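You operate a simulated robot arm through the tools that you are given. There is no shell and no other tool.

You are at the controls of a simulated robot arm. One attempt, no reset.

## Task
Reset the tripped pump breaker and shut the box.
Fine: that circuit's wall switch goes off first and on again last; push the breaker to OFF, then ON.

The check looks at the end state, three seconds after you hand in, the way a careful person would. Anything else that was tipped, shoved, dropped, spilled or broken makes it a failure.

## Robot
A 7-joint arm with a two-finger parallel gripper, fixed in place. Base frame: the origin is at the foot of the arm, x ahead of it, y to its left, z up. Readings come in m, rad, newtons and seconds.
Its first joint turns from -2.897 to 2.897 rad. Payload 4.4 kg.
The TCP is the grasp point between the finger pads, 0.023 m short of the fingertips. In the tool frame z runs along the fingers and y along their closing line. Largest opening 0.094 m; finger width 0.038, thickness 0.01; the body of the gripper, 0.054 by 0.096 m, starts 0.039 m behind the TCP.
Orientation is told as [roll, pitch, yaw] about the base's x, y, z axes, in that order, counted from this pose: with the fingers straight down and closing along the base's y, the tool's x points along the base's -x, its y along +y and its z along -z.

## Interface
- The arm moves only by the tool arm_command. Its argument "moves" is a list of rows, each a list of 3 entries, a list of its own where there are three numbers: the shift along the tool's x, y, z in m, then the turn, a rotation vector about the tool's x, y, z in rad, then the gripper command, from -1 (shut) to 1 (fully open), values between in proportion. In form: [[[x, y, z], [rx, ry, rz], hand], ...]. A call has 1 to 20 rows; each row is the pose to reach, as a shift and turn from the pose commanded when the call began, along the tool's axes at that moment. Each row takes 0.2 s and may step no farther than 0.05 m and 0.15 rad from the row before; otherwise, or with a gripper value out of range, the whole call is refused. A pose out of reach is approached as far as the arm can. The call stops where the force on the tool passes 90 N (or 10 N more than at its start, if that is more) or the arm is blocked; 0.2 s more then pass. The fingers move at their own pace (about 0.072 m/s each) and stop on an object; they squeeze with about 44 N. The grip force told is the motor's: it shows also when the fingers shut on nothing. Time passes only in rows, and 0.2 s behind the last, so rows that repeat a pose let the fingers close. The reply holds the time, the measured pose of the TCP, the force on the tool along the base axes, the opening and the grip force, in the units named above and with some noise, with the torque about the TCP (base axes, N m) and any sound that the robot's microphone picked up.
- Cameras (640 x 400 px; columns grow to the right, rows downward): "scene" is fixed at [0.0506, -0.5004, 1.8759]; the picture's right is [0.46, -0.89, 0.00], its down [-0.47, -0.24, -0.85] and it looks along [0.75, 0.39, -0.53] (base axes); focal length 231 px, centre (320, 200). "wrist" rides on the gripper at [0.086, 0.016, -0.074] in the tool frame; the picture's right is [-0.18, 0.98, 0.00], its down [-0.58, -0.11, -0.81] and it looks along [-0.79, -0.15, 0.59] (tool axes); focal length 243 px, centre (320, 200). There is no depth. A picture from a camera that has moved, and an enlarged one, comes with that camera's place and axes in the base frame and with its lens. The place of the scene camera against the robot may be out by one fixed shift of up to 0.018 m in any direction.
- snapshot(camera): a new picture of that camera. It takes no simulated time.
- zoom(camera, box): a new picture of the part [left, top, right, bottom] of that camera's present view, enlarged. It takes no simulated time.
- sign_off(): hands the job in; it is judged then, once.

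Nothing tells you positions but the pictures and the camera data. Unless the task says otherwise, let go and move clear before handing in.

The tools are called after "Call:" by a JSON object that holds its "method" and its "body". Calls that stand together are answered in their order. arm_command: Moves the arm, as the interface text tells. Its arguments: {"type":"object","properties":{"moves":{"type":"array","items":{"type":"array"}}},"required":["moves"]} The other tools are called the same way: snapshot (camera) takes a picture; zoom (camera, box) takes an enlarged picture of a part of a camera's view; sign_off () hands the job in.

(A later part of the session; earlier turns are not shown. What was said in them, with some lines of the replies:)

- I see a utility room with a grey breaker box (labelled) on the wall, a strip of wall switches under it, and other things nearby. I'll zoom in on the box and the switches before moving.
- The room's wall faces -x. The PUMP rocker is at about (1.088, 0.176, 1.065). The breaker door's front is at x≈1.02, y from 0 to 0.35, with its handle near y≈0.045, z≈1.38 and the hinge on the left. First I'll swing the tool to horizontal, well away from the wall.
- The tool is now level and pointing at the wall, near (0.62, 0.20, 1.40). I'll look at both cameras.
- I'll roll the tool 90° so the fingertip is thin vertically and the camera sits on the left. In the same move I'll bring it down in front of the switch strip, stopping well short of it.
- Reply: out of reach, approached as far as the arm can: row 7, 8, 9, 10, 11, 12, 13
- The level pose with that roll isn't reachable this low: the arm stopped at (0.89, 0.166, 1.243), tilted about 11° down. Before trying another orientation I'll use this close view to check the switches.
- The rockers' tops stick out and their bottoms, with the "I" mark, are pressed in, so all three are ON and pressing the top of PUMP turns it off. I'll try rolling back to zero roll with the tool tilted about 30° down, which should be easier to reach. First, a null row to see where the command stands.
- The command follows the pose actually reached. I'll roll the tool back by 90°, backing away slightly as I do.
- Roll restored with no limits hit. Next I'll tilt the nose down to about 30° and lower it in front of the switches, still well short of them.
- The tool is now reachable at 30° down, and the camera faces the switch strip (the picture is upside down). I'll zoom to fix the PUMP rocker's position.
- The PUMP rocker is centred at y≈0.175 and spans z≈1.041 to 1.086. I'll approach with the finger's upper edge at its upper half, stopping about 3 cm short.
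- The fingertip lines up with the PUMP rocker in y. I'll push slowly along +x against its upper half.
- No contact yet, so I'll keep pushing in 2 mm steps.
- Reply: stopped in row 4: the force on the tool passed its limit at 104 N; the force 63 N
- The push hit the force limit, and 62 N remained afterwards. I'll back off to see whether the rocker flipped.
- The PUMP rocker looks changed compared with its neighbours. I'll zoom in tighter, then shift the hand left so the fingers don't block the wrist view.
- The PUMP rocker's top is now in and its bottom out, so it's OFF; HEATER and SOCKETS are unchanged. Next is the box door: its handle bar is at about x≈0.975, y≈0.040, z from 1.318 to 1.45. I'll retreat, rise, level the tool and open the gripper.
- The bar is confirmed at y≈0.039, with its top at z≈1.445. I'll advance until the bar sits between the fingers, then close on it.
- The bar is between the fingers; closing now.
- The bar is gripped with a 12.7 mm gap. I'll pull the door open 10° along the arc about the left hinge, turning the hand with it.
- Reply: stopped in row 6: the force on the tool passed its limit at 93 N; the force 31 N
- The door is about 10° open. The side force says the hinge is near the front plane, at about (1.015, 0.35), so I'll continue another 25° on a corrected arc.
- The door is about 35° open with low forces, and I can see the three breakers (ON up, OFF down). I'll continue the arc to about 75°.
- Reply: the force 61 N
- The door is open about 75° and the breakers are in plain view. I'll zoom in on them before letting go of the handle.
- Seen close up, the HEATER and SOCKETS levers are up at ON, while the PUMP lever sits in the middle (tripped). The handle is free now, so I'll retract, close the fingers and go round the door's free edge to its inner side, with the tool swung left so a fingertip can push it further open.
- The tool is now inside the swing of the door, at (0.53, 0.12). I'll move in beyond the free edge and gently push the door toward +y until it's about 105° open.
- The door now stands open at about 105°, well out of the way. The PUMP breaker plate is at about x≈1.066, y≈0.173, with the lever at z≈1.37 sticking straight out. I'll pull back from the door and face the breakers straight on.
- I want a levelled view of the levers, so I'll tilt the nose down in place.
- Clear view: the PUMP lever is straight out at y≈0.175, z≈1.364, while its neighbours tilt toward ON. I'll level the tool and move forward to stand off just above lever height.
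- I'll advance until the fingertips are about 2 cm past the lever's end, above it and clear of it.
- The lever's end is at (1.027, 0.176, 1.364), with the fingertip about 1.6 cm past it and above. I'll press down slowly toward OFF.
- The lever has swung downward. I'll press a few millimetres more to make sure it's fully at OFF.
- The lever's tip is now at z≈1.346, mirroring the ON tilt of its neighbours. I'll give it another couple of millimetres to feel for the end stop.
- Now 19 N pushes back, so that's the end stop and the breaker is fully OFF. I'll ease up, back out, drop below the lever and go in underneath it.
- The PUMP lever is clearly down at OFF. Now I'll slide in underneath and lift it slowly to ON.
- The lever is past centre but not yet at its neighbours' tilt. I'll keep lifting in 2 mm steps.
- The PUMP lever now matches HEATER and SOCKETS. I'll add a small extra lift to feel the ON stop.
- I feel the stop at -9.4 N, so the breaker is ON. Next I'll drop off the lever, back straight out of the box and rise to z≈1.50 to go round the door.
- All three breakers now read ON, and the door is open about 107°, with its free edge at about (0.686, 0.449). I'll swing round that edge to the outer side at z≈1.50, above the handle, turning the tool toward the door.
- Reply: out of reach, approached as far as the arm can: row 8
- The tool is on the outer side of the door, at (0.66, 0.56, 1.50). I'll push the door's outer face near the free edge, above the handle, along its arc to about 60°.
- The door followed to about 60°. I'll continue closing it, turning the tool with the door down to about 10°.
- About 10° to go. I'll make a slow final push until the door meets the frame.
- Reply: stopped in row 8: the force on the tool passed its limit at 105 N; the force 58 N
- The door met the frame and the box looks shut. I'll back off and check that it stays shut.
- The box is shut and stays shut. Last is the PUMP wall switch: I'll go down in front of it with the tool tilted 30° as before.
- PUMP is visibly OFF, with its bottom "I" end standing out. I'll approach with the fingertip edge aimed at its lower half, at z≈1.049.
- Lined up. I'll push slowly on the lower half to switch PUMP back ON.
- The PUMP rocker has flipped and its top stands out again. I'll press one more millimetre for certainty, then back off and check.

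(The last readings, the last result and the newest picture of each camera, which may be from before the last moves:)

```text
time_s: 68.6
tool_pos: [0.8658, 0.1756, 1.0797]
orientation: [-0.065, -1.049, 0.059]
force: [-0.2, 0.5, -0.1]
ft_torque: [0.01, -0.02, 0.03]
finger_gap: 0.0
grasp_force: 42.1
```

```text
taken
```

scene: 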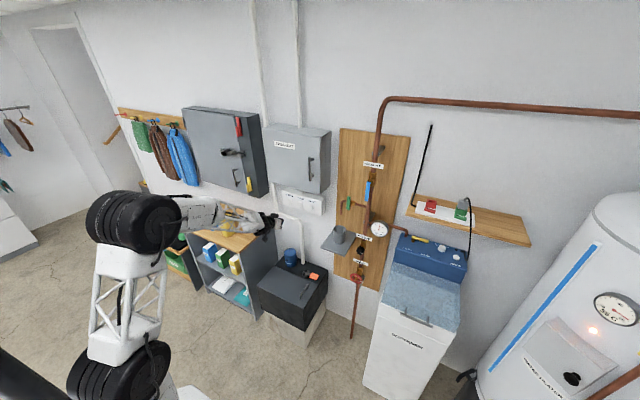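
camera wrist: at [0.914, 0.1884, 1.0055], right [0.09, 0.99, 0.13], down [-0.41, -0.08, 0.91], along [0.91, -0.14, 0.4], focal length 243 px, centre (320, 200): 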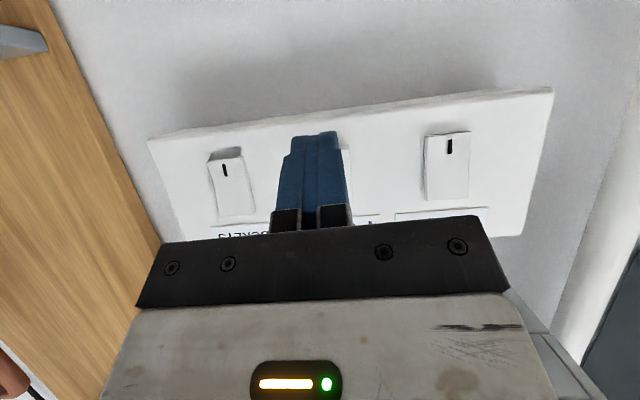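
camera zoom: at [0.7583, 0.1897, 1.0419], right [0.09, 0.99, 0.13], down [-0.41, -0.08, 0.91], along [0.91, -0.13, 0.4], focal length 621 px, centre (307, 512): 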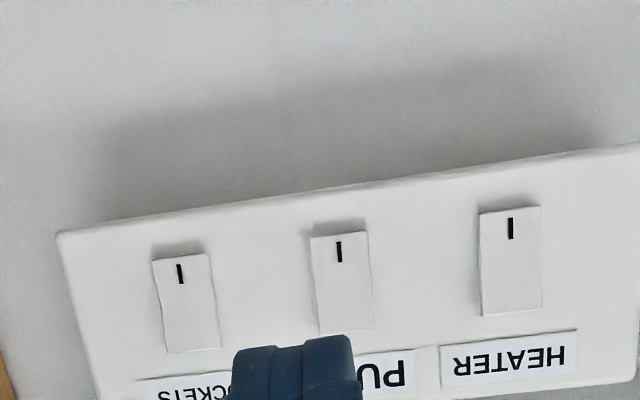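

The PUMP rocker now matches its ON neighbours and the box is shut. I'll move the arm well clear and up, then check the whole scene.

Call:
{"method": "arm_command", "body": {"moves": [[[-0.01, 0, -0.035], [0, -0.03, 0], -1], [[-0.04, 0, -0.07], [0, -0.06, 0], -1], [[-0.075, 0, -0.1], [0, -0.1, 0], -1], [[-0.11, 0, -0.125], [0, -0.14, 0], -1], [[-0.145, 0, -0.15], [0, -0.18, 0], -1], [[-0.18, 0, -0.175], [0, -0.22, 0], -1], [[-0.215, 0, -0.2], [0, -0.26, 0], -1], [[-0.25, 0, -0.225], [0, -0.3, 0], -1]]}}

Call:
{"method": "snapshot", "body": {"camera": "scene"}}

Call:
{"method": "zoom", "body": {"camera": "scene", "box": [100, 100, 360, 320]}}

Call:
{"method": "snapshot", "body": {"camera": "wrist"}}

```text
time_s: 70.4
tool_pos: [0.7972, 0.1853, 1.41]
orientation: [-0.146, -1.349, 0.144]
force: [0.3, 0.8, -0.4]
ft_torque: [-0.02, -0.02, -0.02]
finger_gap: 0.0003
grasp_force: 42.5
```

```text
taken
```

scene: 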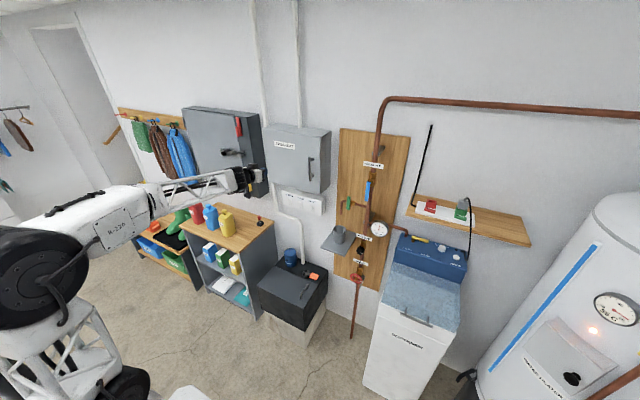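

```text
1.82 times, centred on (230, 210) of scene
camera zoom: at [0.0506, -0.5004, 1.8759], right [0.46, -0.89, 0.0], down [-0.47, -0.24, -0.85], along [0.75, 0.39, -0.53], focal length 421 px, centre (484, 182)
```

zoom: 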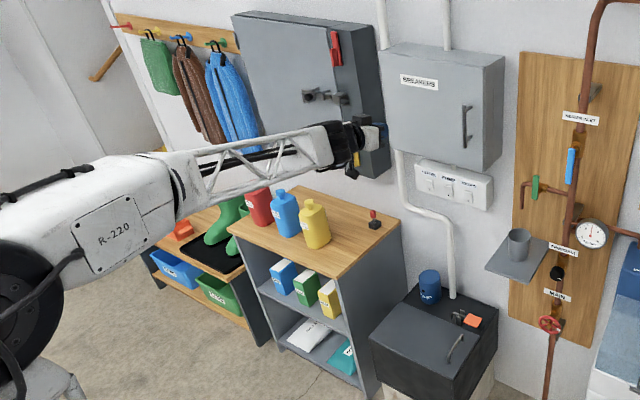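

```text
taken
camera wrist: at [0.7062, 0.1991, 1.3411], right [0.04, 0.99, 0.15], down [-0.66, -0.09, 0.75], along [0.75, -0.13, 0.65], focal length 243 px, centre (320, 200)
```

wrist: 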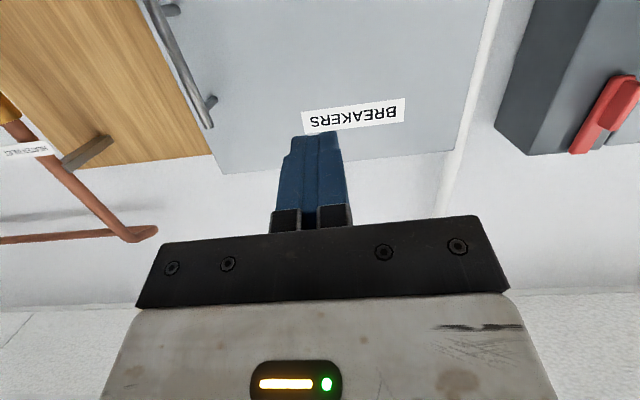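

Everything around is upright and in place. One last close look at the door seam and the switches before handing in.

Call:
{"method": "zoom", "body": {"camera": "scene", "box": [258, 118, 340, 218]}}

Call:
{"method": "zoom", "body": {"camera": "scene", "box": [305, 120, 340, 200]}}

```text
4.00 times, centred on (299, 168) of scene
camera zoom: at [0.0506, -0.5004, 1.8759], right [0.46, -0.89, 0.0], down [-0.47, -0.24, -0.85], along [0.75, 0.39, -0.53], focal length 926 px, centre (404, 328)
```

zoom: 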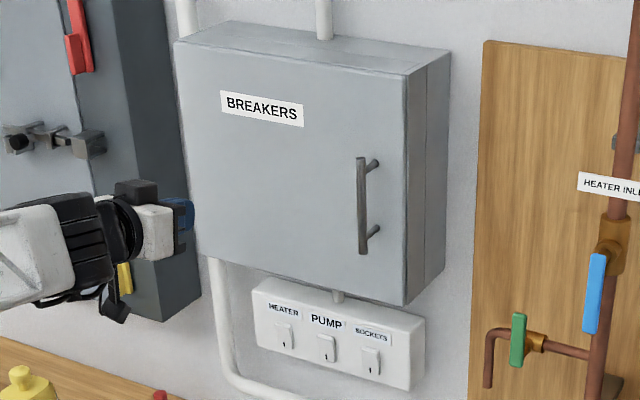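

```text
5.00 times, centred on (322, 160) of scene
camera zoom: at [0.0506, -0.5004, 1.8759], right [0.46, -0.89, 0.0], down [-0.47, -0.24, -0.85], along [0.75, 0.39, -0.53], focal length 1157 px, centre (308, 400)
```

zoom: 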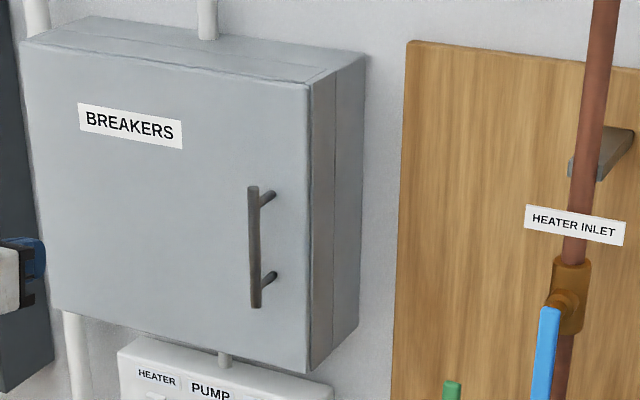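

The door sits flush, the PUMP wall switch is ON, and I last saw the PUMP breaker at ON before shutting the box. The arm is clear and nothing else was disturbed, so I'm handing in.

Call:
{"method": "sign_off", "body": {}}

```text
The job is handed in.
```

The PUMP breaker is reset, the box is shut, and I've handed the job in; no result came back.

1. **Wall switch off:** I pressed the PUMP wall switch to OFF first. That push briefly reached 104 N, over the 90 N stop limit.
2. **Breaker reset:** With the box open, I pushed the PUMP breaker down to its OFF stop, then up to its ON stop. It then matched the HEATER and SOCKETS breakers.
3. **Box shut:** I pushed the door closed until it met the frame, and that push peaked at 105 N. It stayed flush after I backed away.
4. **Wall switch on:** I pressed the PUMP wall switch back to ON last, and it now matches the other two.

I couldn't see the breaker again after closing the box, so its ON position rests on the view just before. The arm is clear, and in the final pictures nothing else looked moved or tipped.
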